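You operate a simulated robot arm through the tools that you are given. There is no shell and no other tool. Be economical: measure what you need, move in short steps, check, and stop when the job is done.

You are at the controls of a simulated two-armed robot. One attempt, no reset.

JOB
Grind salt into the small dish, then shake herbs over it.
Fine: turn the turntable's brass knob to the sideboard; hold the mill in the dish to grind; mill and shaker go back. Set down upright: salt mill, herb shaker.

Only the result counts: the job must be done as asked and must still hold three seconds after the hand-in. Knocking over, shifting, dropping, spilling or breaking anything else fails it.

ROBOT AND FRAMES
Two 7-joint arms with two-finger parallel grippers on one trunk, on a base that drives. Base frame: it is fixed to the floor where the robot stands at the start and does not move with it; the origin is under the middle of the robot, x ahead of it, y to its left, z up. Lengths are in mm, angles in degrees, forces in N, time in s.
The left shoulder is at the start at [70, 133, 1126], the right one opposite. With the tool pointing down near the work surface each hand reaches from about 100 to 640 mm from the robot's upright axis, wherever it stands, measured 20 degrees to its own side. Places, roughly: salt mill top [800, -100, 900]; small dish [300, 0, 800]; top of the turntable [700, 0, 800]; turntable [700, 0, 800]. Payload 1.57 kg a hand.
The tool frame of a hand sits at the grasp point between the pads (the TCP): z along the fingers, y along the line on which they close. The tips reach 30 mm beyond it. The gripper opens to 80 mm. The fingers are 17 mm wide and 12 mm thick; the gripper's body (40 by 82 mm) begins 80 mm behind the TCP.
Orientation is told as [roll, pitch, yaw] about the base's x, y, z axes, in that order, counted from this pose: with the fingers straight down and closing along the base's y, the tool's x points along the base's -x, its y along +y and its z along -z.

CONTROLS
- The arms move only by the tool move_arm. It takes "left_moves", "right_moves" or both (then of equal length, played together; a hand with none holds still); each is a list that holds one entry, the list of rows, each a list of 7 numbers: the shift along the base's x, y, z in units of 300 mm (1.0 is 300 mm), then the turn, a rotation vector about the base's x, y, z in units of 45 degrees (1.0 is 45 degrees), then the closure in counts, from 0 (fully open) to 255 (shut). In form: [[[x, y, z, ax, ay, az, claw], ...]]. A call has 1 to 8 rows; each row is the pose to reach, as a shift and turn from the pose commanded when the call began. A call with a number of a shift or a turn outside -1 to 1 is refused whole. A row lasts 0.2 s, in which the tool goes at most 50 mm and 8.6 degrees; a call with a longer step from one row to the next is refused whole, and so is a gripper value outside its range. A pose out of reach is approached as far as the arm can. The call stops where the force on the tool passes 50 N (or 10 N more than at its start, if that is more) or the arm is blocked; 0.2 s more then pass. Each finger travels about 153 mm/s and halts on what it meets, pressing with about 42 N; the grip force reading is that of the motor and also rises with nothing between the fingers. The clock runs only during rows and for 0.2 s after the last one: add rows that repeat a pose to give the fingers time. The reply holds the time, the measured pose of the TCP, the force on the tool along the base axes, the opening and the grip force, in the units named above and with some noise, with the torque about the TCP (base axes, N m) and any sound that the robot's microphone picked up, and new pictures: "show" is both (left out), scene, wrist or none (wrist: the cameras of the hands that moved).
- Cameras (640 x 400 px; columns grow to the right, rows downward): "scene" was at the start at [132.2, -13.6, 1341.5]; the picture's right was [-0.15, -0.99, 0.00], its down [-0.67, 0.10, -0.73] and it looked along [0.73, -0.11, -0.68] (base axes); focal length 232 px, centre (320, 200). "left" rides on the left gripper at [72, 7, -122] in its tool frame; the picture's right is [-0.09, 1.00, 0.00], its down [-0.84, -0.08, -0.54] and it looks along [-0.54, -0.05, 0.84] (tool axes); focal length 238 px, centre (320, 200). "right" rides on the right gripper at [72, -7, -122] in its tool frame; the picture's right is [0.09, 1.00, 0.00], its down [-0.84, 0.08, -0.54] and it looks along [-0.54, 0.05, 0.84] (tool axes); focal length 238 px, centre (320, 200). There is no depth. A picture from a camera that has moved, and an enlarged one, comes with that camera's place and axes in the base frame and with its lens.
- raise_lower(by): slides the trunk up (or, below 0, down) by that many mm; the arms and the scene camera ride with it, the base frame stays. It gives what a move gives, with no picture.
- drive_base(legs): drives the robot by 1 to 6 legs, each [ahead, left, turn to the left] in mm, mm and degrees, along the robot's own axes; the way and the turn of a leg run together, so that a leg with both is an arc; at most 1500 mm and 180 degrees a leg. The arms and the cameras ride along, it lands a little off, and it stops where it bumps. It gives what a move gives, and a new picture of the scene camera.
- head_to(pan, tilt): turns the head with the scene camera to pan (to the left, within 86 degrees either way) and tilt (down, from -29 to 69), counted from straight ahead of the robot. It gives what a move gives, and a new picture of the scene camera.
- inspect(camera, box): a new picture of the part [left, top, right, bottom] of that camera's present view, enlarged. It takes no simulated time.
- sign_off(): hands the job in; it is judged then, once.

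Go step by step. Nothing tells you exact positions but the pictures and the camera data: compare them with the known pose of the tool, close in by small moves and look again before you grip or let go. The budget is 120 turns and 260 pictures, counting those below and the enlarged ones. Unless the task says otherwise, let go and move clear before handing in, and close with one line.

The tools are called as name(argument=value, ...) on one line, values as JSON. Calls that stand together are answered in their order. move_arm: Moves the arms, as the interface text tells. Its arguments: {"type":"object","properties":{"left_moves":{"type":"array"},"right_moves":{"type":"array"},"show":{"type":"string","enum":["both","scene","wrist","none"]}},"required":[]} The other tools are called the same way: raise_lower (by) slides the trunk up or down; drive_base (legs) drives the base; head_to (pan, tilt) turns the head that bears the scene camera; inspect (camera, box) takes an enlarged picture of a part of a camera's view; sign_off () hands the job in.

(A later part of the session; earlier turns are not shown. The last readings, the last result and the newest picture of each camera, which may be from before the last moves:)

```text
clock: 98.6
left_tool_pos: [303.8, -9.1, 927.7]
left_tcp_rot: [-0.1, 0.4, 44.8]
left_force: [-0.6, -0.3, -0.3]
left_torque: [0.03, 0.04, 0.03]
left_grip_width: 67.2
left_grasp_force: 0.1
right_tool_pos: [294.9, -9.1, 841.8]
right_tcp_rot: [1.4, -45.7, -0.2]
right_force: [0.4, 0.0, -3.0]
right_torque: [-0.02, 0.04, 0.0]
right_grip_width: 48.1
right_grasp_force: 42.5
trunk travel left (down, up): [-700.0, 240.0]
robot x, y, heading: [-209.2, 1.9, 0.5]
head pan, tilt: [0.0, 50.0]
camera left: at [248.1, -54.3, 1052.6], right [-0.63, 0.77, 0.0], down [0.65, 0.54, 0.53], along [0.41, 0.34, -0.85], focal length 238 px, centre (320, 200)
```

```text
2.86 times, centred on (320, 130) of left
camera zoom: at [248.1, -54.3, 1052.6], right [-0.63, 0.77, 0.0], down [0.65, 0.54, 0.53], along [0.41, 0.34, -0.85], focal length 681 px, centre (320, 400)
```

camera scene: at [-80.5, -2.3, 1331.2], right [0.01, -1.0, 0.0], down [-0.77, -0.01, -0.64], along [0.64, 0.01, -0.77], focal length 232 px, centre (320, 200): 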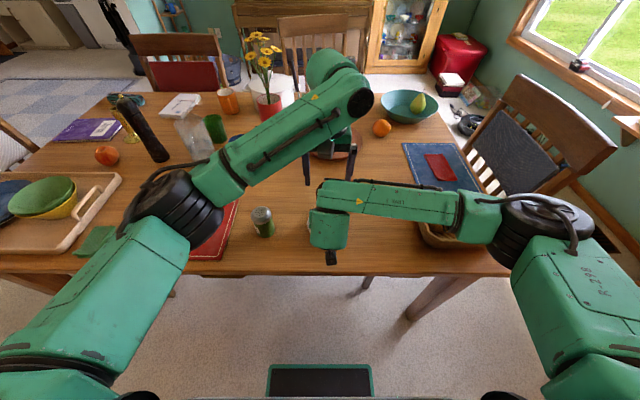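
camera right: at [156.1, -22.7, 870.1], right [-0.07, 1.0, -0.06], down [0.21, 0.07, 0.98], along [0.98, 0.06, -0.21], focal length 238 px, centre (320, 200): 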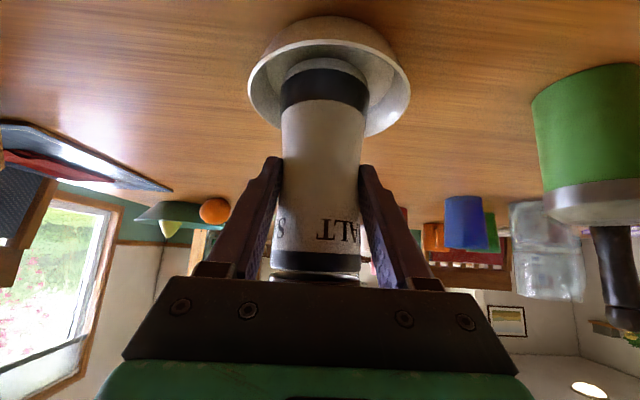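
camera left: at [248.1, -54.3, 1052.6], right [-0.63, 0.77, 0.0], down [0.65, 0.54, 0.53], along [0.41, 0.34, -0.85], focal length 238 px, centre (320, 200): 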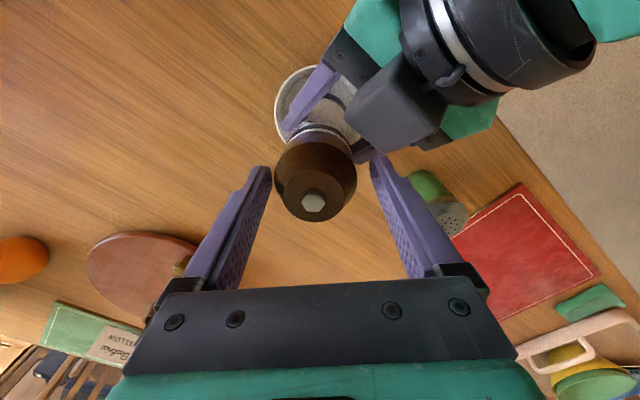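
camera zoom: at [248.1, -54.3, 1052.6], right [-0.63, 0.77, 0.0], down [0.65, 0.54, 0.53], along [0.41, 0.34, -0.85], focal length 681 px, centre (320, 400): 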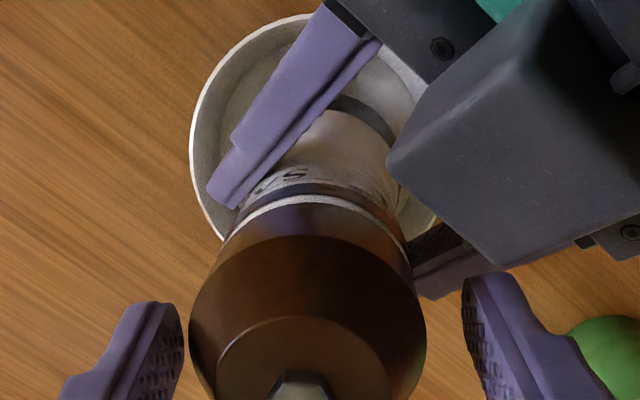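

The release snagged slightly and raised the mill a few mm; I'll settle it back, regrip and turn another ~115° clockwise.

move_arm(right_moves=[[[-0.003, -0.008, -0.013, -0.01, 0.008, 0, 255], [-0.005, -0.016, -0.025, -0.02, 0.015, 0, 255], [-0.005, -0.016, -0.025, -0.02, 0.015, 0, 255], [-0.005, -0.016, -0.025, -0.02, 0.015, 0, 255], [-0.005, -0.016, -0.025, -0.02, 0.015, 0, 255]]], left_moves=[[[-0.006, -0.008, -0.013, 0, 0, 0, 40], [-0.012, -0.016, -0.025, 0, 0, 0, 40], [-0.012, -0.016, -0.025, 0, 0, 0, 70], [-0.012, -0.016, -0.025, 0, 0, 0, 100], [-0.012, -0.016, -0.025, 0, 0, 0, 170]]], show="none")

move_arm(left_moves=[[[0, 0, 0, 0, 0, -0.18, 170], [0, 0, 0, 0, 0, -0.36, 170], [0, 0, 0, 0, 0, -0.54, 170], [0, 0, 0, 0, 0, -0.72, 170], [0, 0, 0, 0, 0, -0.9, 170], [0, 0, 0, 0, 0, -1.0, 170]]], show="none")

move_arm(left_moves=[[[0, 0, 0, 0, 0, -0.18, 170], [0, 0, 0, 0, 0, -0.36, 170], [0, 0, 0, 0, 0, -0.54, 170], [0, 0, 0, 0, 0, -0.72, 170], [0, 0, 0, 0, 0, -0.9, 170], [0, 0, 0, 0, 0, -1.0, 170]]], show="none")

move_arm(left_moves=[[[0, 0, 0, 0, 0, -0.18, 170], [0, 0, 0, 0, 0, -0.36, 170], [0, 0, 0, 0, 0, -0.5, 170]]], show="wrist")

inspect(camera="right", box=[220, 0, 420, 290])

```text
clock: 99.8
left_tool_pos: [300.7, -14.8, 921.1]
left_tcp_rot: [-0.4, 0.5, 44.5]
left_force: [19.8, -14.3, -4.5]
left_torque: [-0.46, -0.78, -0.1]
left_grip_width: 52.6
left_grasp_force: 42.2
right_tool_pos: [293.1, -11.6, 833.4]
right_tcp_rot: [0.3, -44.9, 1.0]
right_force: [-20.3, 15.2, 4.1]
right_torque: [-0.88, -1.05, 0.22]
right_grip_width: 48.3
right_grasp_force: 41.8
trunk travel left (down, up): [-700.0, 240.0]
robot x, y, heading: [-207.8, -4.0, 0.6]
head pan, tilt: [0.0, 50.0]
```

```text
clock: 101.2
left_tool_pos: [300.2, -13.8, 921.3]
left_tcp_rot: [-0.1, 0.5, -0.6]
left_force: [4.0, -9.0, 8.4]
left_torque: [-0.84, -0.74, -0.01]
left_grip_width: 52.4
left_grasp_force: 41.3
right_tool_pos: [293.2, -14.5, 833.4]
right_tcp_rot: [0.0, -45.0, 0.8]
right_force: [-5.0, 8.8, -10.6]
right_torque: [0.08, 0.43, 0.11]
right_grip_width: 48.7
right_grasp_force: 41.9
trunk travel left (down, up): [-700.0, 240.0]
robot x, y, heading: [-209.4, -4.0, 0.4]
head pan, tilt: [0.0, 50.0]
```

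```text
clock: 102.6
left_tool_pos: [301.5, -12.1, 920.3]
left_tcp_rot: [0.2, 0.7, -45.4]
left_force: [21.3, 14.6, -0.9]
left_torque: [-0.17, -0.91, 0.15]
left_grip_width: 52.6
left_grasp_force: 42.3
right_tool_pos: [294.2, -14.8, 833.3]
right_tcp_rot: [0.0, -44.9, 0.7]
right_force: [-21.6, -15.8, -2.3]
right_torque: [1.53, -0.95, -0.22]
right_grip_width: 48.3
right_grasp_force: 41.7
trunk travel left (down, up): [-700.0, 240.0]
robot x, y, heading: [-209.1, -1.8, 0.6]
head pan, tilt: [0.0, 50.0]
```

```text
clock: 103.4
left_tool_pos: [301.6, -14.5, 922.9]
left_tcp_rot: [0.4, 0.5, -67.8]
left_force: [47.6, 6.9, -8.5]
left_torque: [1.18, -0.34, 0.98]
left_grip_width: 52.3
left_grasp_force: 42.1
right_tool_pos: [291.5, -11.9, 834.2]
right_tcp_rot: [0.2, -45.0, 1.0]
right_force: [-47.4, -6.7, 7.2]
right_torque: [-0.67, -3.93, -1.16]
right_grip_width: 50.2
right_grasp_force: 41.9
trunk travel left (down, up): [-700.0, 240.0]
robot x, y, heading: [-209.1, -1.3, 0.7]
head pan, tilt: [0.0, 50.0]
camera left: at [279.1, 54.3, 1046.4], right [0.96, 0.29, 0.01], down [0.24, -0.81, 0.53], along [0.16, -0.51, -0.84], focal length 238 px, centre (320, 200)
```

left: 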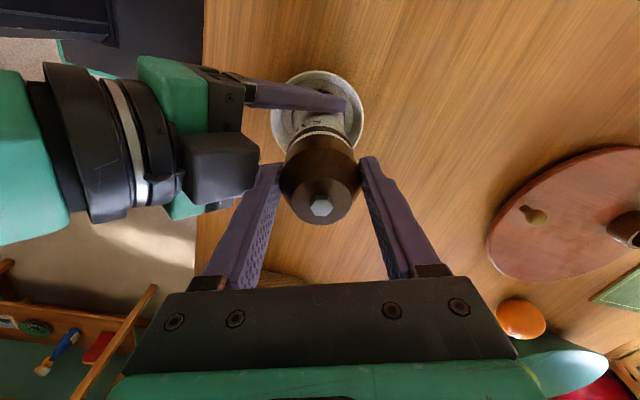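

```text
1.38 times, centred on (320, 145) of right
camera zoom: at [155.1, -21.5, 869.8], right [-0.09, 0.99, -0.06], down [0.21, 0.08, 0.97], along [0.97, 0.07, -0.21], focal length 329 px, centre (320, 276)
```

zoom: 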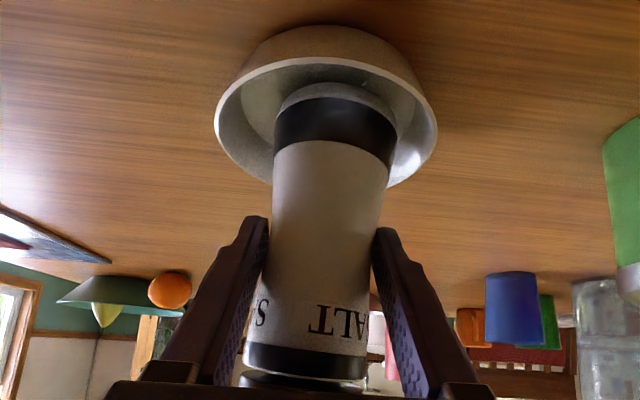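

Left finger bumped the right gripper past −60°. Rotating back to relieve, then ratcheting within ±55°.

move_arm(left_moves=[[[0, 0, 0, 0, 0, 0.18, 170], [0, 0, 0, 0, 0, 0.36, 170], [0, 0, 0, 0, 0, 0.36, 60], [0, 0, 0, 0, 0, 0.36, 40], [0, 0, 0, 0, 0, 0.36, 40]]], show="wrist")

inspect(camera="right", box=[220, 0, 420, 290])

inspect(camera="left", box=[220, 40, 420, 240])

```text
clock: 104.6
left_tool_pos: [300.1, -12.5, 922.4]
left_tcp_rot: [0.3, 0.6, -51.5]
left_force: [27.9, 22.1, 1.8]
left_torque: [0.21, -0.11, -0.01]
left_grip_width: 53.3
left_grasp_force: 0.1
right_tool_pos: [294.2, -15.1, 832.1]
right_tcp_rot: [-0.1, -45.0, 0.7]
right_force: [-28.0, -23.4, -4.2]
right_torque: [1.84, -2.29, -0.04]
right_grip_width: 48.6
right_grasp_force: 42.1
trunk travel left (down, up): [-700.0, 240.0]
robot x, y, heading: [-211.0, -2.5, 0.5]
head pan, tilt: [0.0, 50.0]
camera left: at [260.3, 46.6, 1046.3], right [0.84, 0.55, 0.0], down [0.46, -0.71, 0.53], along [0.3, -0.44, -0.85], focal length 238 px, centre (320, 200)
```

left: 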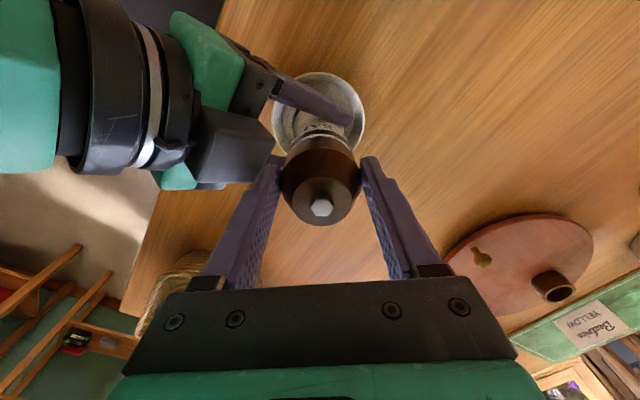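

```text
1.38 times, centred on (320, 145) of right
camera zoom: at [156.9, -23.4, 869.1], right [-0.08, 0.99, -0.07], down [0.21, 0.08, 0.97], along [0.98, 0.06, -0.21], focal length 329 px, centre (320, 276)
```

zoom: 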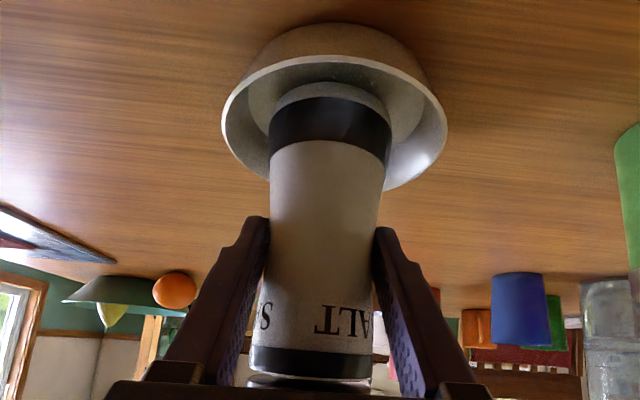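

```text
2.00 times, centred on (320, 140) of left
camera zoom: at [260.3, 46.6, 1046.3], right [0.84, 0.55, 0.0], down [0.46, -0.71, 0.53], along [0.3, -0.44, -0.85], focal length 477 px, centre (320, 320)
```

zoom: 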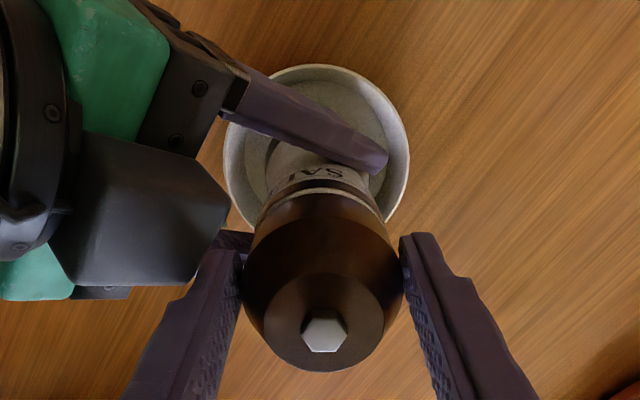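

move_arm(left_moves=[[[0.01, 0.006, 0, 0, 0, 0.18, 85], [0.01, 0.006, 0, 0, 0, 0.36, 85], [0.01, 0.006, 0, 0, 0, 0.54, 85], [0.01, 0.006, 0, 0, 0, 0.72, 80], [0.01, 0.006, 0, 0, 0, 0.9, 50], [0.01, 0.006, 0, 0, 0, 1, 40]]], show="wrist")

inspect(camera="left", box=[220, 40, 420, 240])

```text
clock: 106.0
left_tool_pos: [304.5, -13.6, 921.3]
left_tcp_rot: [-0.1, 0.5, -6.7]
left_force: [1.0, -0.1, 1.0]
left_torque: [0.0, 0.0, 0.01]
left_grip_width: 67.5
left_grasp_force: 0.0
right_tool_pos: [294.1, -14.2, 833.9]
right_tcp_rot: [0.1, -45.1, 0.7]
right_force: [0.3, -0.5, -2.1]
right_torque: [-0.02, 0.04, 0.0]
right_grip_width: 48.9
right_grasp_force: 41.9
trunk travel left (down, up): [-700.0, 240.0]
robot x, y, heading: [-206.5, 0.6, 0.4]
head pan, tilt: [0.0, 50.0]
camera left: at [233.4, 2.1, 1045.8], right [0.21, 0.98, 0.0], down [0.83, -0.17, 0.53], along [0.52, -0.11, -0.85], focal length 238 px, centre (320, 200)
```

left: 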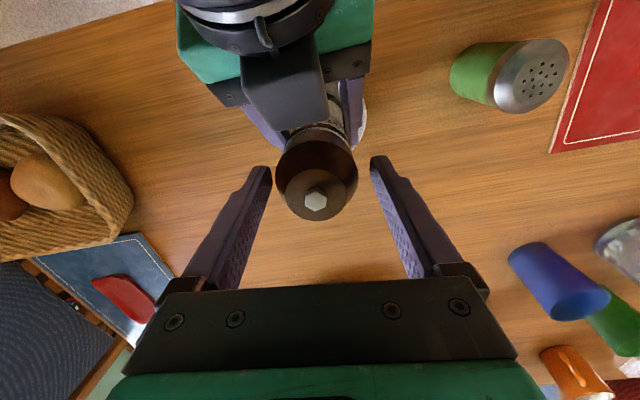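

```text
2.00 times, centred on (320, 140) of left
camera zoom: at [233.4, 2.1, 1045.8], right [0.21, 0.98, 0.0], down [0.83, -0.17, 0.53], along [0.52, -0.11, -0.85], focal length 477 px, centre (320, 320)
```

zoom: 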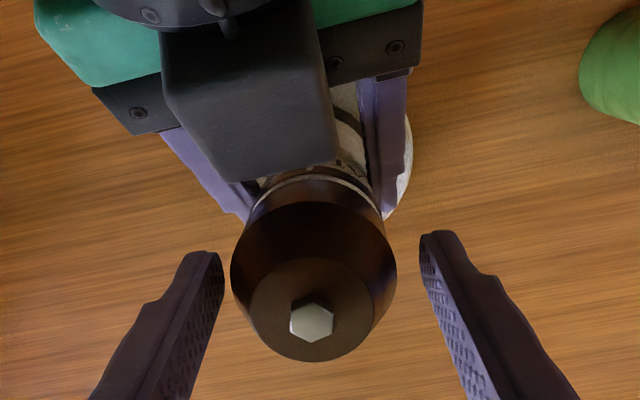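

Free again. Two more ratchets within +60…−30°, clear of the right gripper.

move_arm(left_moves=[[[-0.01, -0.003, 0, 0, 0, 0.18, 40], [-0.01, -0.003, 0, 0, 0, 0.36, 40], [-0.01, -0.003, 0, 0, 0, 0.54, 40], [-0.01, -0.003, 0, 0, 0, 0.72, 40], [-0.01, -0.003, 0, 0, 0, 0.9, 40], [-0.01, -0.003, 0, 0, 0, 1.0, 40]]], show="none")

move_arm(left_moves=[[[0, 0, 0, 0, 0, 0.18, 40], [0, 0, 0, 0, 0, 0.36, 40], [0, 0, 0, 0, 0, 0.5, 40], [0, 0, 0, 0, 0, 0.5, 80], [0, 0, 0, 0, 0, 0.5, 120], [0, 0, 0, 0, 0, 0.5, 170]]], show="none")

move_arm(left_moves=[[[0, 0, 0, 0, 0, -0.18, 170], [0, 0, 0, 0, 0, -0.36, 170], [0, 0, 0, 0, 0, -0.54, 170], [0, 0, 0, 0, 0, -0.72, 170], [0, 0, 0, 0, 0, -0.9, 170], [0, 0, 0, 0, 0, -1.0, 170]]], show="none")

move_arm(left_moves=[[[0, 0, 0, 0, 0, -0.18, 170], [0, 0, 0, 0, 0, -0.36, 170], [0, 0, 0, 0, 0, -0.54, 170], [0, 0, 0, 0, 0, -0.72, 170], [0, 0, 0, 0, 0, -0.9, 170], [0, 0, 0, 0, 0, -0.95, 170]]], show="wrist")

inspect(camera="right", box=[220, 0, 420, 290])

```text
clock: 107.4
left_tool_pos: [299.5, -14.5, 920.9]
left_tcp_rot: [0.0, 0.4, 38.4]
left_force: [0.3, 0.2, 0.2]
left_torque: [-0.02, 0.01, -0.03]
left_grip_width: 67.5
left_grasp_force: 0.0
right_tool_pos: [293.8, -15.1, 833.1]
right_tcp_rot: [0.2, -45.1, 0.7]
right_force: [-0.1, 0.5, -3.3]
right_torque: [-0.01, 0.01, 0.04]
right_grip_width: 48.9
right_grasp_force: 41.6
trunk travel left (down, up): [-700.0, 240.0]
robot x, y, heading: [-207.6, -0.6, 0.9]
head pan, tilt: [0.0, 50.0]
```

```text
clock: 108.8
left_tool_pos: [300.8, -12.2, 920.4]
left_tcp_rot: [-0.1, 0.2, 61.0]
left_force: [15.2, 33.1, -2.0]
left_torque: [-0.31, -0.24, -1.62]
left_grip_width: 57.7
left_grasp_force: 17.0
right_tool_pos: [293.2, -14.3, 832.9]
right_tcp_rot: [0.0, -45.1, 0.7]
right_force: [-15.2, -33.5, 0.3]
right_torque: [3.26, -1.2, 1.33]
right_grip_width: 48.6
right_grasp_force: 41.9
trunk travel left (down, up): [-700.0, 240.0]
robot x, y, heading: [-208.0, -4.5, 0.4]
head pan, tilt: [0.0, 50.0]
```

```text
clock: 110.2
left_tool_pos: [299.8, -15.2, 920.6]
left_tcp_rot: [-0.3, 0.5, 15.2]
left_force: [-15.3, -5.8, 9.5]
left_torque: [-0.69, 0.43, 0.0]
left_grip_width: 52.4
left_grasp_force: 41.6
right_tool_pos: [293.8, -14.2, 833.9]
right_tcp_rot: [0.0, -45.1, 0.8]
right_force: [15.6, 5.8, -12.0]
right_torque: [0.11, 0.96, 0.05]
right_grip_width: 48.8
right_grasp_force: 42.2
trunk travel left (down, up): [-700.0, 240.0]
robot x, y, heading: [-207.3, -1.5, 0.7]
head pan, tilt: [0.0, 50.0]
```

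```text
clock: 111.6
left_tool_pos: [300.3, -13.7, 920.4]
left_tcp_rot: [-0.1, 0.6, -27.1]
left_force: [-16.4, 1.5, 10.6]
left_torque: [-0.47, 0.57, 0.0]
left_grip_width: 51.8
left_grasp_force: 42.0
right_tool_pos: [294.5, -14.4, 833.6]
right_tcp_rot: [-0.1, -45.0, 0.7]
right_force: [17.3, -0.8, -12.9]
right_torque: [0.49, 0.94, -0.01]
right_grip_width: 48.6
right_grasp_force: 42.4
trunk travel left (down, up): [-700.0, 240.0]
robot x, y, heading: [-209.3, -5.2, 0.6]
head pan, tilt: [0.0, 50.0]
camera left: at [239.6, 24.5, 1044.5], right [0.54, 0.84, 0.0], down [0.71, -0.45, 0.53], along [0.45, -0.29, -0.85], focal length 238 px, centre (320, 200)
```

left: 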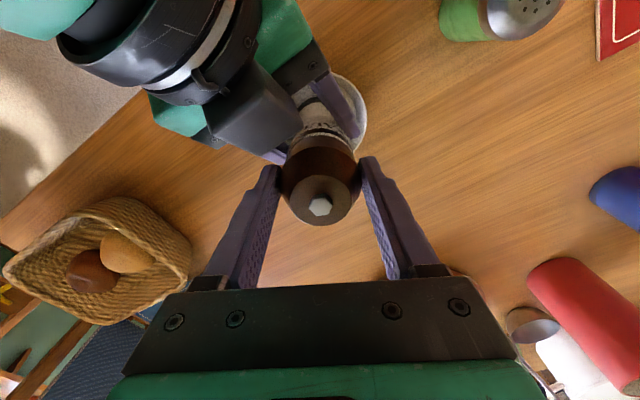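

```text
1.38 times, centred on (320, 145) of right
camera zoom: at [156.8, -23.2, 869.3], right [-0.08, 0.99, -0.07], down [0.21, 0.08, 0.98], along [0.98, 0.06, -0.21], focal length 329 px, centre (320, 276)
```

zoom: 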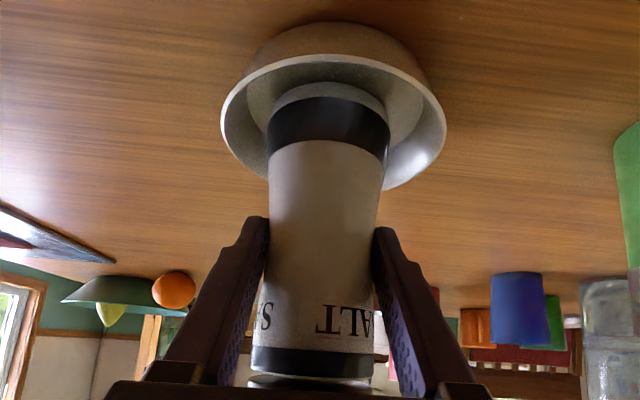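

move_arm(left_moves=[[[0.005, 0, 0, 0, 0, 0, 80], [0.005, 0, 0, 0, 0, 0.15, 75], [0.005, 0, 0, 0, 0, 0.33, 60], [0.005, 0, 0, 0, 0, 0.51, 40], [0.005, 0, 0, 0, 0, 0.69, 40], [0.005, 0, 0, 0, 0, 0.87, 40], [0.005, 0, 0, 0, 0, 1.0, 40]]], show="none")

move_arm(left_moves=[[[0, 0, 0, 0, 0, 0.18, 40], [0, 0, 0, 0, 0, 0.36, 40], [0, 0, 0, 0, 0, 0.5, 40], [0, 0, 0, 0, 0, 0.5, 80], [0, 0, 0, 0, 0, 0.5, 120], [0, 0, 0, 0, 0, 0.5, 170]]], show="none")

move_arm(left_moves=[[[0, 0, 0, 0, 0, -0.18, 170], [0, 0, 0, 0, 0, -0.36, 170], [0, 0, 0, 0, 0, -0.54, 170], [0, 0, 0, 0, 0, -0.72, 170], [0, 0, 0, 0, 0, -0.9, 170], [0, 0, 0, 0, 0, -1.0, 170]]], show="none")

move_arm(left_moves=[[[0, 0, 0, 0, 0, -0.18, 170], [0, 0, 0, 0, 0, -0.36, 170], [0, 0, 0, 0, 0, -0.5, 170], [0.005, 0, 0, 0, 0, -0.5, 80], [0.005, 0, 0, 0, 0, -0.35, 75], [0.005, 0, 0, 0, 0, -0.17, 60], [0.005, 0, 0, 0, 0, 0, 40], [0.005, 0, 0, 0, 0, 0.18, 40]]], show="none")

move_arm(left_moves=[[[-0.005, 0, 0, 0, 0, 0.18, 40], [-0.005, 0, 0, 0, 0, 0.36, 40], [-0.005, 0, 0, 0, 0, 0.54, 40], [-0.005, 0, 0, 0, 0, 0.72, 40], [-0.005, 0, 0, 0, 0, 0.8, 40], [-0.005, 0, 0, 0, 0, 0.8, 80], [-0.005, 0, 0, 0, 0, 0.8, 120], [-0.005, 0, 0, 0, 0, 0.8, 170]]], show="none")

move_arm(left_moves=[[[0, 0, 0, 0, 0, -0.18, 170], [0, 0, 0, 0, 0, -0.36, 170], [0, 0, 0, 0, 0, -0.54, 170], [0, 0, 0, 0, 0, -0.72, 170], [0, 0, 0, 0, 0, -0.9, 170], [0, 0, 0, 0, 0, -1.0, 170]]], show="wrist")

inspect(camera="right", box=[220, 0, 420, 290])

```text
clock: 113.2
left_tool_pos: [302.8, -12.9, 921.0]
left_tcp_rot: [-0.1, 0.6, 18.2]
left_force: [0.5, -0.4, 0.4]
left_torque: [0.03, 0.0, 0.03]
left_grip_width: 67.4
left_grasp_force: 0.0
right_tool_pos: [293.3, -15.0, 833.4]
right_tcp_rot: [0.0, -45.0, 0.7]
right_force: [0.6, 0.3, -2.8]
right_torque: [0.0, 0.05, 0.05]
right_grip_width: 48.5
right_grasp_force: 41.7
trunk travel left (down, up): [-700.0, 240.0]
robot x, y, heading: [-212.2, -1.3, 0.7]
head pan, tilt: [0.0, 50.0]
```

```text
clock: 114.6
left_tool_pos: [300.9, -14.1, 921.2]
left_tcp_rot: [-0.2, 0.5, 40.5]
left_force: [9.5, -5.1, -1.4]
left_torque: [-0.36, -0.35, 0.02]
left_grip_width: 52.0
left_grasp_force: 41.9
right_tool_pos: [293.0, -13.7, 833.7]
right_tcp_rot: [0.2, -45.0, 0.9]
right_force: [-9.3, 4.6, 1.5]
right_torque: [-0.17, -0.51, 0.01]
right_grip_width: 48.5
right_grasp_force: 41.8
trunk travel left (down, up): [-700.0, 240.0]
robot x, y, heading: [-207.0, 0.2, 0.4]
head pan, tilt: [0.0, 50.0]
```

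```text
clock: 116.0
left_tool_pos: [301.9, -14.4, 920.4]
left_tcp_rot: [-0.2, 0.5, -4.9]
left_force: [5.3, -12.7, 5.2]
left_torque: [-0.84, 0.3, -0.01]
left_grip_width: 51.9
left_grasp_force: 42.3
right_tool_pos: [293.5, -12.8, 834.3]
right_tcp_rot: [0.2, -45.0, 0.9]
right_force: [-5.8, 12.7, -7.1]
right_torque: [-0.3, -0.75, 0.12]
right_grip_width: 48.5
right_grasp_force: 42.0
trunk travel left (down, up): [-700.0, 240.0]
robot x, y, heading: [-209.0, 1.2, 0.7]
head pan, tilt: [0.0, 50.0]
```

```text
clock: 117.8
left_tool_pos: [303.6, -13.6, 920.8]
left_tcp_rot: [-0.1, 0.5, 3.7]
left_force: [0.3, 0.8, -0.1]
left_torque: [-0.01, -0.01, -0.02]
left_grip_width: 67.3
left_grasp_force: 0.0
right_tool_pos: [294.8, -14.7, 833.9]
right_tcp_rot: [0.1, -44.9, 0.7]
right_force: [0.3, 0.0, -2.3]
right_torque: [0.0, 0.01, 0.03]
right_grip_width: 48.8
right_grasp_force: 42.3
trunk travel left (down, up): [-700.0, 240.0]
robot x, y, heading: [-210.5, 2.2, 0.4]
head pan, tilt: [0.0, 50.0]
```

```text
clock: 119.6
left_tool_pos: [302.8, -13.3, 921.6]
left_tcp_rot: [-0.2, 0.5, 39.6]
left_force: [7.2, -5.6, 0.4]
left_torque: [-0.26, -0.18, 0.01]
left_grip_width: 52.4
left_grasp_force: 42.1
right_tool_pos: [293.7, -14.0, 833.5]
right_tcp_rot: [0.3, -45.1, 0.9]
right_force: [-6.8, 4.8, 0.7]
right_torque: [-0.21, -0.44, 0.04]
right_grip_width: 48.8
right_grasp_force: 42.3
trunk travel left (down, up): [-700.0, 240.0]
robot x, y, heading: [-208.4, -5.3, 0.5]
head pan, tilt: [0.0, 50.0]
```

```text
clock: 121.0
left_tool_pos: [300.7, -13.8, 921.3]
left_tcp_rot: [-0.2, 0.6, -5.7]
left_force: [10.9, -8.1, 0.5]
left_torque: [-0.68, -0.32, 0.0]
left_grip_width: 52.6
left_grasp_force: 42.3
right_tool_pos: [294.0, -13.1, 833.2]
right_tcp_rot: [0.0, -45.0, 0.8]
right_force: [-10.7, 7.0, -2.4]
right_torque: [0.05, -0.53, 0.06]
right_grip_width: 48.8
right_grasp_force: 42.4
trunk travel left (down, up): [-700.0, 240.0]
robot x, y, heading: [-206.9, -3.6, 0.5]
head pan, tilt: [0.0, 50.0]
camera left: at [231.3, -0.3, 1045.4], right [0.19, 0.98, 0.0], down [0.83, -0.16, 0.54], along [0.53, -0.1, -0.84], focal length 238 px, centre (320, 200)
```

left: 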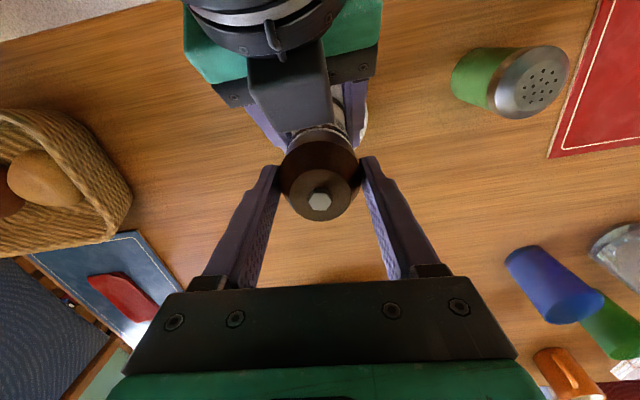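

```text
1.38 times, centred on (320, 145) of right
camera zoom: at [156.3, -22.5, 869.6], right [-0.08, 0.99, -0.06], down [0.21, 0.08, 0.98], along [0.97, 0.07, -0.21], focal length 329 px, centre (320, 276)
```

zoom: 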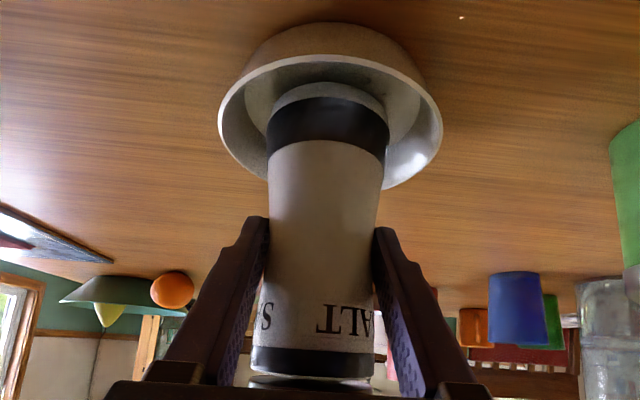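

A tiny white speck shows on the table near the dish; looking closer for salt grains.

inspect(camera="right", box=[280, 0, 400, 75])

inspect(camera="left", box=[270, 60, 400, 160])

```text
5.33 times, centred on (340, 38) of right
camera zoom: at [156.3, -22.5, 869.6], right [-0.08, 0.99, -0.06], down [0.21, 0.08, 0.98], along [0.97, 0.07, -0.21], focal length 1271 px, centre (213, 1067)
```

zoom: 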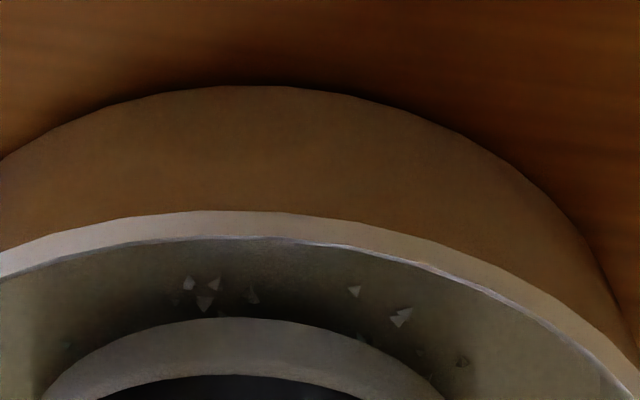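

```text
4.00 times, centred on (335, 110) of left
camera zoom: at [231.3, -0.3, 1045.4], right [0.19, 0.98, 0.0], down [0.83, -0.16, 0.54], along [0.53, -0.1, -0.84], focal length 953 px, centre (260, 560)
```

zoom: 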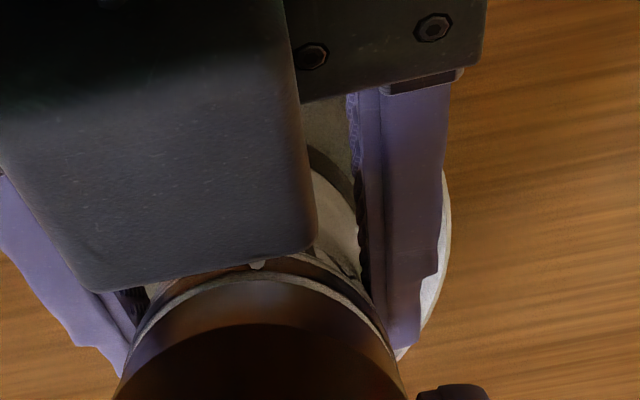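

Salt grains are in the dish – twisting works. Checking the speck outside.

inspect(camera="right", box=[370, 0, 450, 50])

inspect(camera="right", box=[240, 30, 400, 150])

inspect(camera="scene", box=[270, 190, 370, 270])

```text
8.00 times, centred on (410, 25) of right
camera zoom: at [156.3, -22.5, 869.6], right [-0.08, 0.99, -0.06], down [0.21, 0.08, 0.98], along [0.97, 0.07, -0.21], focal length 1907 px, centre (-400, 1600)
```

zoom: 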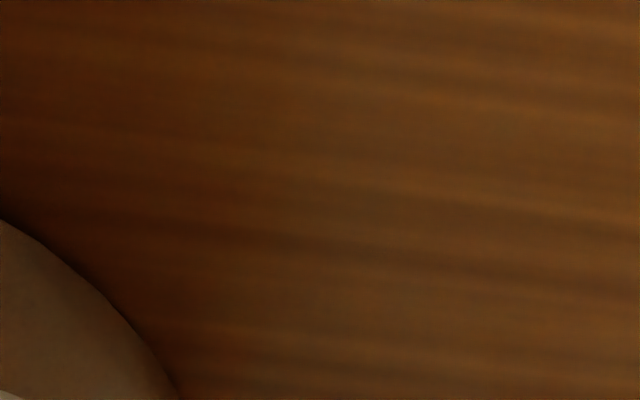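

```text
3.33 times, centred on (320, 90) of right
camera zoom: at [156.3, -22.5, 869.6], right [-0.08, 0.99, -0.06], down [0.21, 0.08, 0.98], along [0.97, 0.07, -0.21], focal length 794 px, centre (320, 567)
```

zoom: 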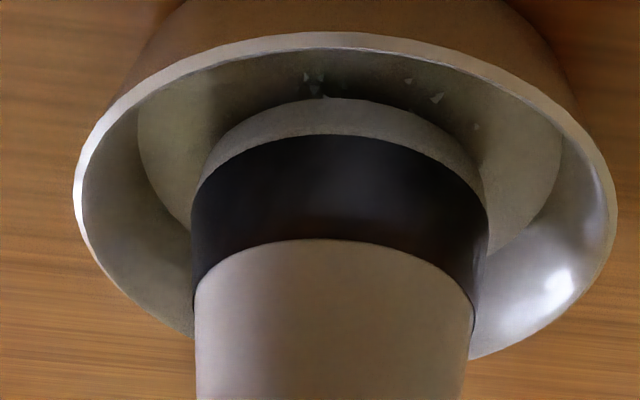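

```text
5.00 times, centred on (320, 230) of scene
camera zoom: at [-81.1, -2.2, 1331.3], right [0.01, -1.0, 0.0], down [-0.77, -0.01, -0.64], along [0.64, 0.01, -0.77], focal length 1161 px, centre (320, 50)
```

zoom: 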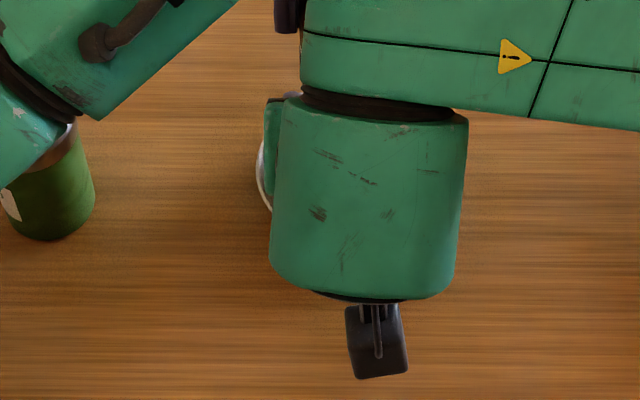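

No stray grain there (artifact). I'll add a couple more turns for a proper amount.

move_arm(left_moves=[[[0, 0, 0, 0, 0, -0.18, 170], [0, 0, 0, 0, 0, -0.36, 170], [0, 0, 0, 0, 0, -0.5, 170], [0.005, 0, 0, 0, 0, -0.5, 80], [0.005, 0, 0, 0, 0, -0.35, 75], [0.005, 0, 0, 0, 0, -0.17, 60], [0.005, 0, 0, 0, 0, 0, 40], [0.005, 0, 0, 0, 0, 0.18, 40]]], show="none")

move_arm(left_moves=[[[-0.005, 0, 0, 0, 0, 0.18, 40], [-0.005, 0, 0, 0, 0, 0.36, 40], [-0.005, 0, 0, 0, 0, 0.54, 40], [-0.005, 0, 0, 0, 0, 0.72, 40], [-0.005, 0, 0, 0, 0, 0.8, 40], [-0.005, 0, 0, 0, 0, 0.8, 80], [-0.005, 0, 0, 0, 0, 0.8, 120], [-0.005, 0, 0, 0, 0, 0.8, 170]]], show="none")

move_arm(left_moves=[[[0, 0, 0, 0, 0, -0.18, 170], [0, 0, 0, 0, 0, -0.36, 170], [0, 0, 0, 0, 0, -0.54, 170], [0, 0, 0, 0, 0, -0.72, 170], [0, 0, 0, 0, 0, -0.9, 170], [0, 0, 0, 0, 0, -1.0, 170]]], show="none")

move_arm(left_moves=[[[0, 0, 0, 0, 0, -0.18, 170], [0, 0, 0, 0, 0, -0.36, 170], [0, 0, 0, 0, 0, -0.5, 170], [0.005, 0, 0, 0, 0, -0.5, 80], [0.005, 0, 0, 0, 0, -0.35, 75], [0.005, 0, 0, 0, 0, -0.17, 60], [0.005, 0, 0, 0, 0, 0, 40], [0.005, 0, 0, 0, 0, 0.1, 20]]], show="wrist")

inspect(camera="right", box=[240, 30, 400, 150])

```text
clock: 122.8
left_tool_pos: [302.7, -13.7, 921.7]
left_tcp_rot: [-0.1, 0.5, 2.7]
left_force: [0.0, 0.2, 0.2]
left_torque: [0.0, -0.01, 0.0]
left_grip_width: 67.3
left_grasp_force: 0.0
right_tool_pos: [294.5, -14.0, 834.7]
right_tcp_rot: [0.0, -45.0, 0.7]
right_force: [0.8, -0.3, -2.6]
right_torque: [0.0, 0.02, 0.03]
right_grip_width: 48.6
right_grasp_force: 42.1
trunk travel left (down, up): [-700.0, 240.0]
robot x, y, heading: [-209.7, -4.7, 0.4]
head pan, tilt: [0.0, 50.0]
```

```text
clock: 124.6
left_tool_pos: [301.2, -12.5, 921.5]
left_tcp_rot: [-0.2, 0.5, 38.7]
left_force: [10.6, -9.9, -2.3]
left_torque: [-0.3, -0.34, -0.01]
left_grip_width: 52.4
left_grasp_force: 42.0
right_tool_pos: [295.0, -13.7, 833.3]
right_tcp_rot: [0.1, -44.9, 0.8]
right_force: [-11.2, 10.4, 1.7]
right_torque: [-0.52, -0.66, 0.13]
right_grip_width: 48.4
right_grasp_force: 42.1
trunk travel left (down, up): [-700.0, 240.0]
robot x, y, heading: [-209.4, -0.8, 0.3]
head pan, tilt: [0.0, 50.0]
```

```text
clock: 126.0
left_tool_pos: [301.4, -14.1, 921.1]
left_tcp_rot: [0.0, 0.5, -6.5]
left_force: [6.4, -11.6, 5.7]
left_torque: [-0.64, -0.28, -0.02]
left_grip_width: 52.4
left_grasp_force: 42.5
right_tool_pos: [293.2, -13.7, 833.5]
right_tcp_rot: [0.0, -45.0, 0.8]
right_force: [-6.3, 12.2, -7.9]
right_torque: [-0.45, -0.3, 0.09]
right_grip_width: 48.5
right_grasp_force: 41.8
trunk travel left (down, up): [-700.0, 240.0]
robot x, y, heading: [-207.1, -0.6, 0.4]
head pan, tilt: [0.0, 50.0]
```

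```text
clock: 127.8
left_tool_pos: [303.3, -13.9, 921.7]
left_tcp_rot: [-0.1, 0.5, -1.7]
left_force: [0.1, -0.2, -0.7]
left_torque: [0.0, 0.0, -0.04]
left_grip_width: 73.8
left_grasp_force: 0.0
right_tool_pos: [293.7, -13.4, 833.5]
right_tcp_rot: [0.1, -44.9, 0.8]
right_force: [0.4, -0.1, -2.5]
right_torque: [0.01, 0.04, 0.02]
right_grip_width: 48.8
right_grasp_force: 41.9
trunk travel left (down, up): [-700.0, 240.0]
robot x, y, heading: [-207.7, -0.7, 0.7]
head pan, tilt: [0.0, 50.0]
camera left: at [232.1, -5.1, 1046.1], right [0.12, 0.99, 0.0], down [0.84, -0.1, 0.53], along [0.53, -0.07, -0.85], focal length 238 px, centre (320, 200)
```

left: 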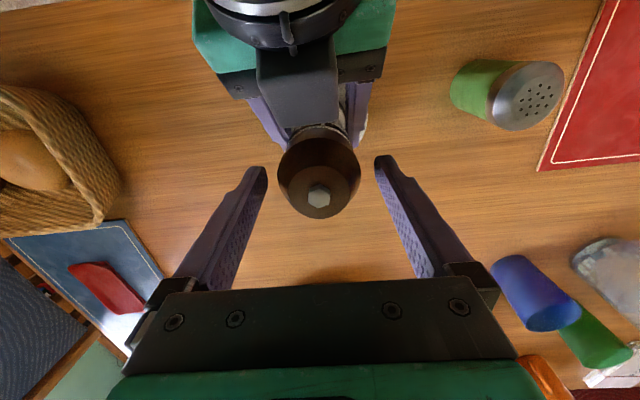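

```text
3.33 times, centred on (320, 90) of right
camera zoom: at [156.6, -22.7, 869.5], right [-0.08, 0.99, -0.06], down [0.21, 0.08, 0.98], along [0.98, 0.06, -0.21], focal length 794 px, centre (320, 567)
```

zoom: 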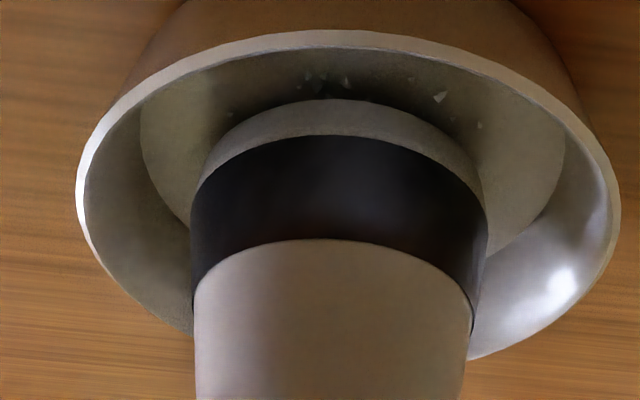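

Left hand clear of the cap; raising it away, then lifting the mill a bit to view the salt.

move_arm(left_moves=[[[0, 0, 0.08, 0, 0, 0, 10], [0, 0, 0.2, 0, 0, 0, 0], [0, 0, 0.34, 0, 0, 0, 0], [0, 0, 0.48, 0, 0, 0, 0], [0, 0.12, 0.6, 0, 0, 0, 0], [0, 0.26, 0.63, 0, 0, 0, 0], [0, 0.41, 0.63, 0, 0, 0, 0], [-0.02, 0.56, 0.63, 0, 0, 0, 0]]], show="none")

move_arm(right_moves=[[[0, 0, 0.04, 0, 0, 0, 255], [0, 0, 0.1, 0, 0, 0, 255], [0, 0, 0.2, 0, 0, 0, 255], [0, 0, 0.32, 0, 0, 0, 255], [0, 0, 0.42, 0, 0, 0, 255]]])

inspect(camera="left", box=[180, 60, 320, 170])

```text
refused: row 5 steps farther than a row can; nothing moved
```

```text
clock: 129.1
left_tool_pos: [309.1, -13.1, 931.0]
left_tcp_rot: [-1.5, -0.3, -1.2]
left_force: [0.1, -5.2, -0.6]
left_torque: [0.0, 0.04, 0.11]
left_grip_width: 78.5
left_grasp_force: 3.1
right_tool_pos: [272.2, -36.5, 896.3]
right_tcp_rot: [-9.5, -39.1, 8.2]
right_force: [-0.5, 5.3, -1.6]
right_torque: [-0.18, -0.06, 0.14]
right_grip_width: 48.5
right_grasp_force: 41.9
trunk travel left (down, up): [-700.0, 240.0]
robot x, y, heading: [-211.4, -1.0, 0.3]
head pan, tilt: [0.0, 50.0]
stopped in row 5 (right hand): the arm was blocked; the commanded pose is now the measured one
camera scene: at [-81.3, -2.2, 1331.3], right [0.01, -1.0, 0.0], down [-0.77, -0.01, -0.64], along [0.64, 0.01, -0.77], focal length 232 px, centre (320, 200)
camera right: at [138.8, -42.2, 946.0], right [-0.11, 0.98, -0.19], down [0.29, 0.21, 0.93], along [0.95, 0.05, -0.31], focal length 238 px, centre (320, 200)
```

scene: 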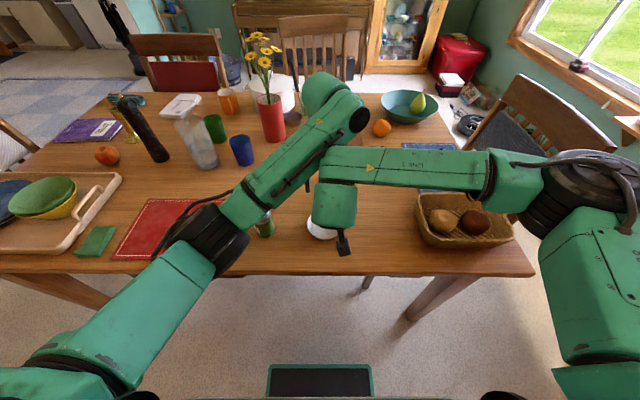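
right: 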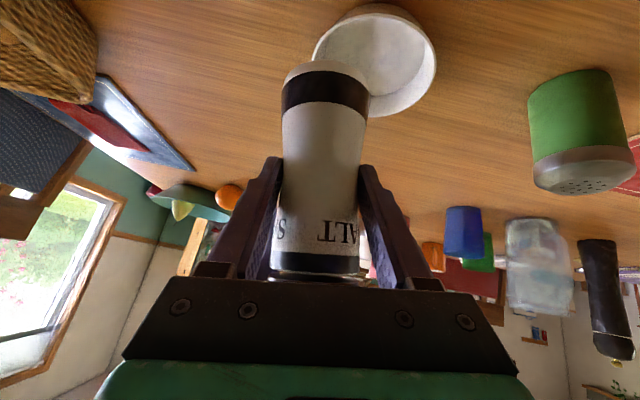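

```text
3.64 times, centred on (250, 115) of left
camera zoom: at [236.0, -1.8, 1054.5], right [0.11, 0.99, -0.02], down [0.83, -0.08, 0.55], along [0.54, -0.08, -0.84], focal length 867 px, centre (574, 509)
```

zoom: 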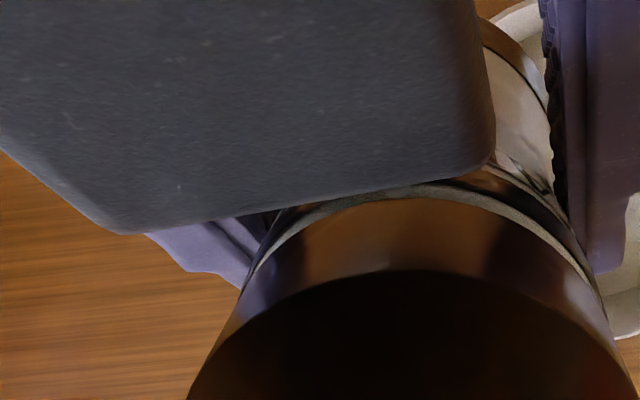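

The first call was refused, so the mill rose into the left hand and got tilted. Raising the left hand straight up now to free it.

move_arm(left_moves=[[[0, 0, 0.05, 0, 0, 0, 0], [0, 0, 0.13, 0, 0, 0, 0], [0, 0, 0.24, 0, 0, 0, 0], [0, 0, 0.36, 0, 0, 0, 0], [0, 0, 0.5, 0, 0, 0, 0], [0, 0.02, 0.6, 0, 0, 0, 0]]])

inspect(camera="right", box=[260, 0, 460, 160])

```text
clock: 130.5
left_tool_pos: [309.6, -7.3, 1113.0]
left_tcp_rot: [-1.4, -0.3, -1.2]
left_force: [-0.1, 0.4, -0.2]
left_torque: [0.0, -0.01, -0.02]
left_grip_width: 80.0
left_grasp_force: 0.1
right_tool_pos: [271.8, -37.3, 897.0]
right_tcp_rot: [-9.6, -39.0, 8.1]
right_force: [-0.3, -0.8, -2.8]
right_torque: [0.0, -0.02, -0.04]
right_grip_width: 48.6
right_grasp_force: 41.8
trunk travel left (down, up): [-700.0, 240.0]
robot x, y, heading: [-208.1, -1.2, 0.5]
head pan, tilt: [0.0, 50.0]
camera scene: at [-81.9, -2.3, 1331.3], right [0.01, -1.0, 0.0], down [-0.77, -0.01, -0.64], along [0.64, 0.01, -0.77], focal length 232 px, centre (320, 200)
camera left: at [235.6, 3.7, 1236.7], right [0.11, 0.99, -0.02], down [0.83, -0.08, 0.55], along [0.54, -0.08, -0.84], focal length 238 px, centre (320, 200)
```

scene: 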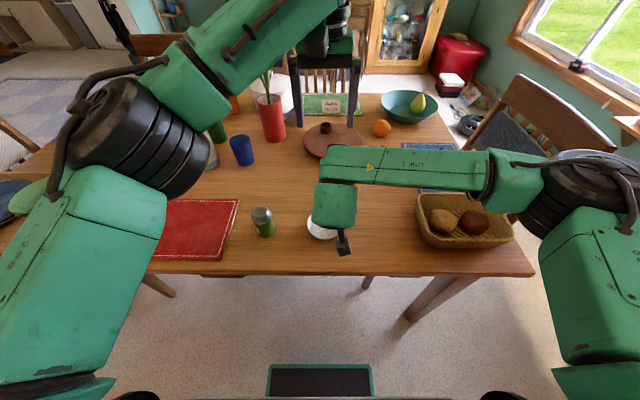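
left: 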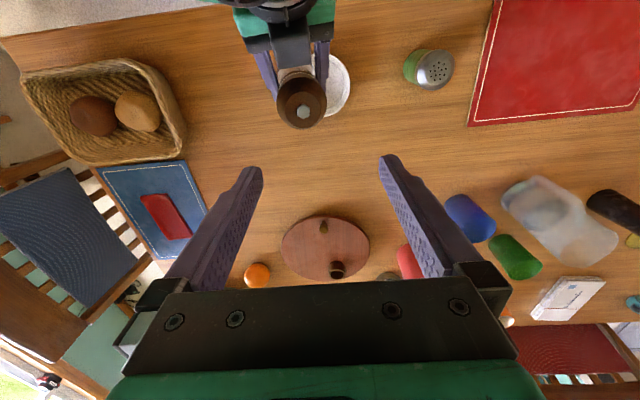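

```text
2.50 times, centred on (360, 80) of right
camera zoom: at [138.7, -42.4, 946.3], right [-0.11, 0.98, -0.19], down [0.29, 0.21, 0.93], along [0.95, 0.04, -0.31], focal length 596 px, centre (220, 500)
```

zoom: 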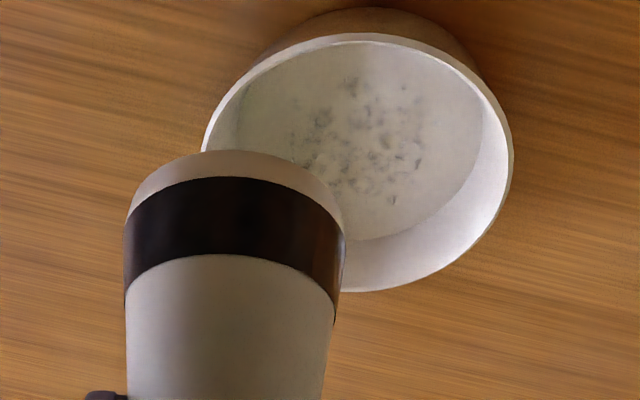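

Good: a proper scatter of salt lies in the dish and the mill hasn't slipped. Moving the left hand aside and levelling the right hand.

move_arm(left_moves=[[[0, 0.13, 0, 0, 0, 0, 0], [0, 0.27, 0, 0, 0, 0, 0], [0, 0.42, 0, 0, 0, 0, 0], [-0.05, 0.56, 0, 0, 0, 0, 0], [-0.15, 0.66, 0, 0, 0, 0, 0], [-0.25, 0.74, 0, 0, 0, 0, 0]]], right_moves=[[[0, 0, 0, 0, 0, 0, 255], [0, 0, 0.03, 0, 0, 0, 255], [0, 0, 0.06, 0.04, -0.03, -0.009, 255], [0, 0, 0.1, 0.08, -0.06, -0.018, 255], [0, 0, 0.16, 0.12, -0.09, -0.027, 255], [0, 0, 0.2, 0.168, -0.123, -0.037, 255]]])

inspect(camera="scene", box=[240, 180, 400, 280])

inspect(camera="left", box=[60, 20, 300, 180])

```text
clock: 131.9
left_tool_pos: [233.8, 215.9, 1113.3]
left_tcp_rot: [-1.4, -0.5, -1.2]
left_force: [0.3, 0.4, 0.8]
left_torque: [0.01, -0.08, 0.0]
left_grip_width: 79.9
left_grasp_force: 0.1
right_tool_pos: [270.7, -35.7, 956.0]
right_tcp_rot: [0.1, -45.2, 0.0]
right_force: [-0.2, -1.0, -2.5]
right_torque: [-0.01, 0.03, 0.02]
right_grip_width: 48.7
right_grasp_force: 42.2
trunk travel left (down, up): [-700.0, 240.0]
robot x, y, heading: [-207.2, 0.5, 0.6]
head pan, tilt: [0.0, 50.0]
camera scene: at [-83.1, -1.3, 1331.5], right [0.01, -1.0, 0.0], down [-0.77, -0.01, -0.64], along [0.64, 0.0, -0.77], focal length 232 px, centre (320, 200)
camera right: at [133.3, -43.0, 992.2], right [-0.07, 1.0, -0.06], down [0.2, 0.08, 0.98], along [0.98, 0.05, -0.21], focal length 238 px, centre (320, 200)
camera left: at [160.1, 226.8, 1236.5], right [0.11, 0.99, -0.02], down [0.83, -0.08, 0.55], along [0.54, -0.08, -0.83], focal length 238 px, centre (320, 200)
```

scene: 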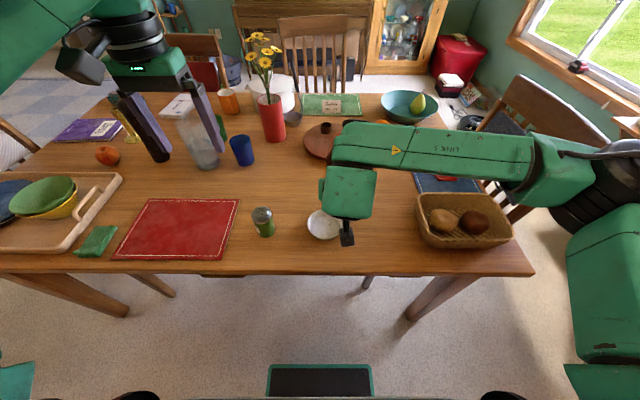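
right: 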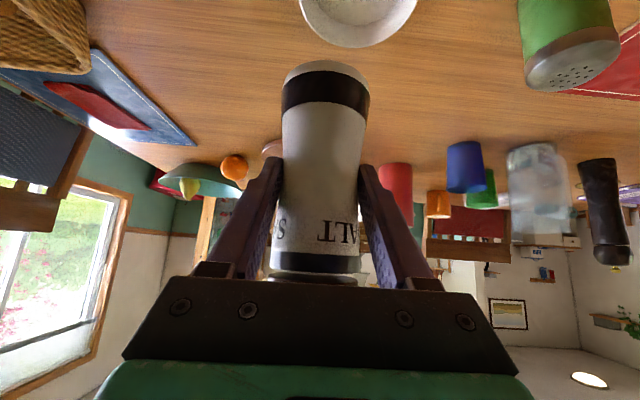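
left: 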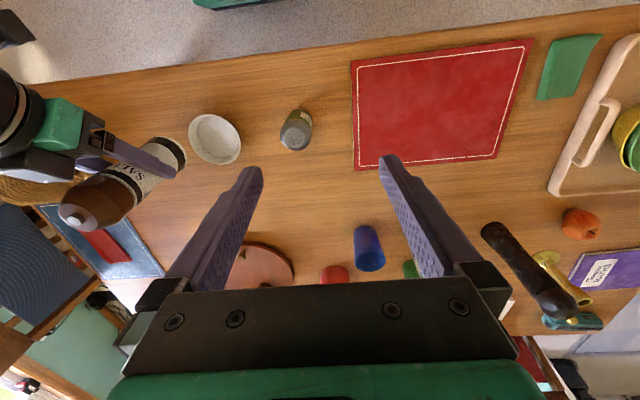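

```text
4.00 times, centred on (320, 230) of scene
camera zoom: at [-83.1, -1.3, 1331.5], right [0.01, -1.0, 0.0], down [-0.77, -0.01, -0.64], along [0.64, 0.0, -0.77], focal length 928 px, centre (320, 80)
```

zoom: 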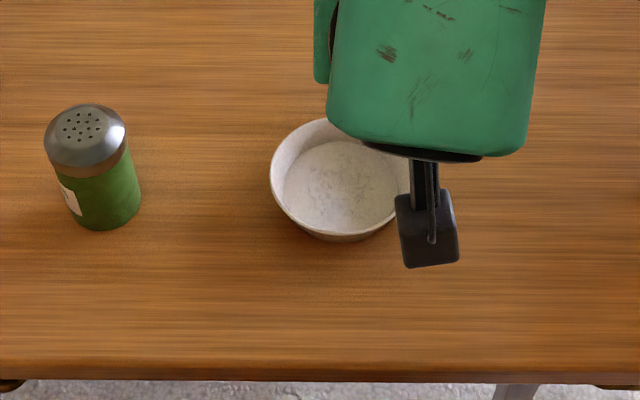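

```text
2.50 times, centred on (180, 100) of left
camera zoom: at [160.1, 226.8, 1236.5], right [0.11, 0.99, -0.02], down [0.83, -0.08, 0.55], along [0.54, -0.08, -0.83], focal length 596 px, centre (670, 450)
```

zoom: 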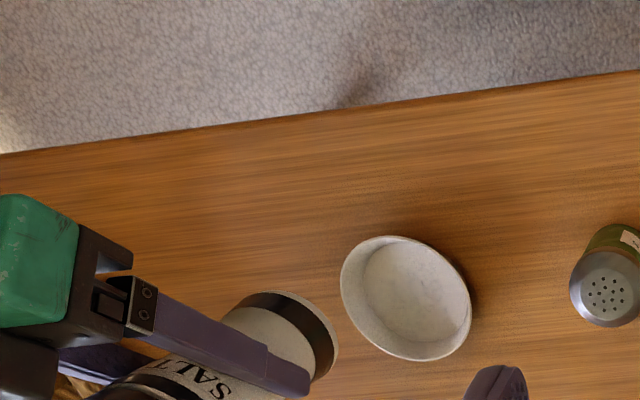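

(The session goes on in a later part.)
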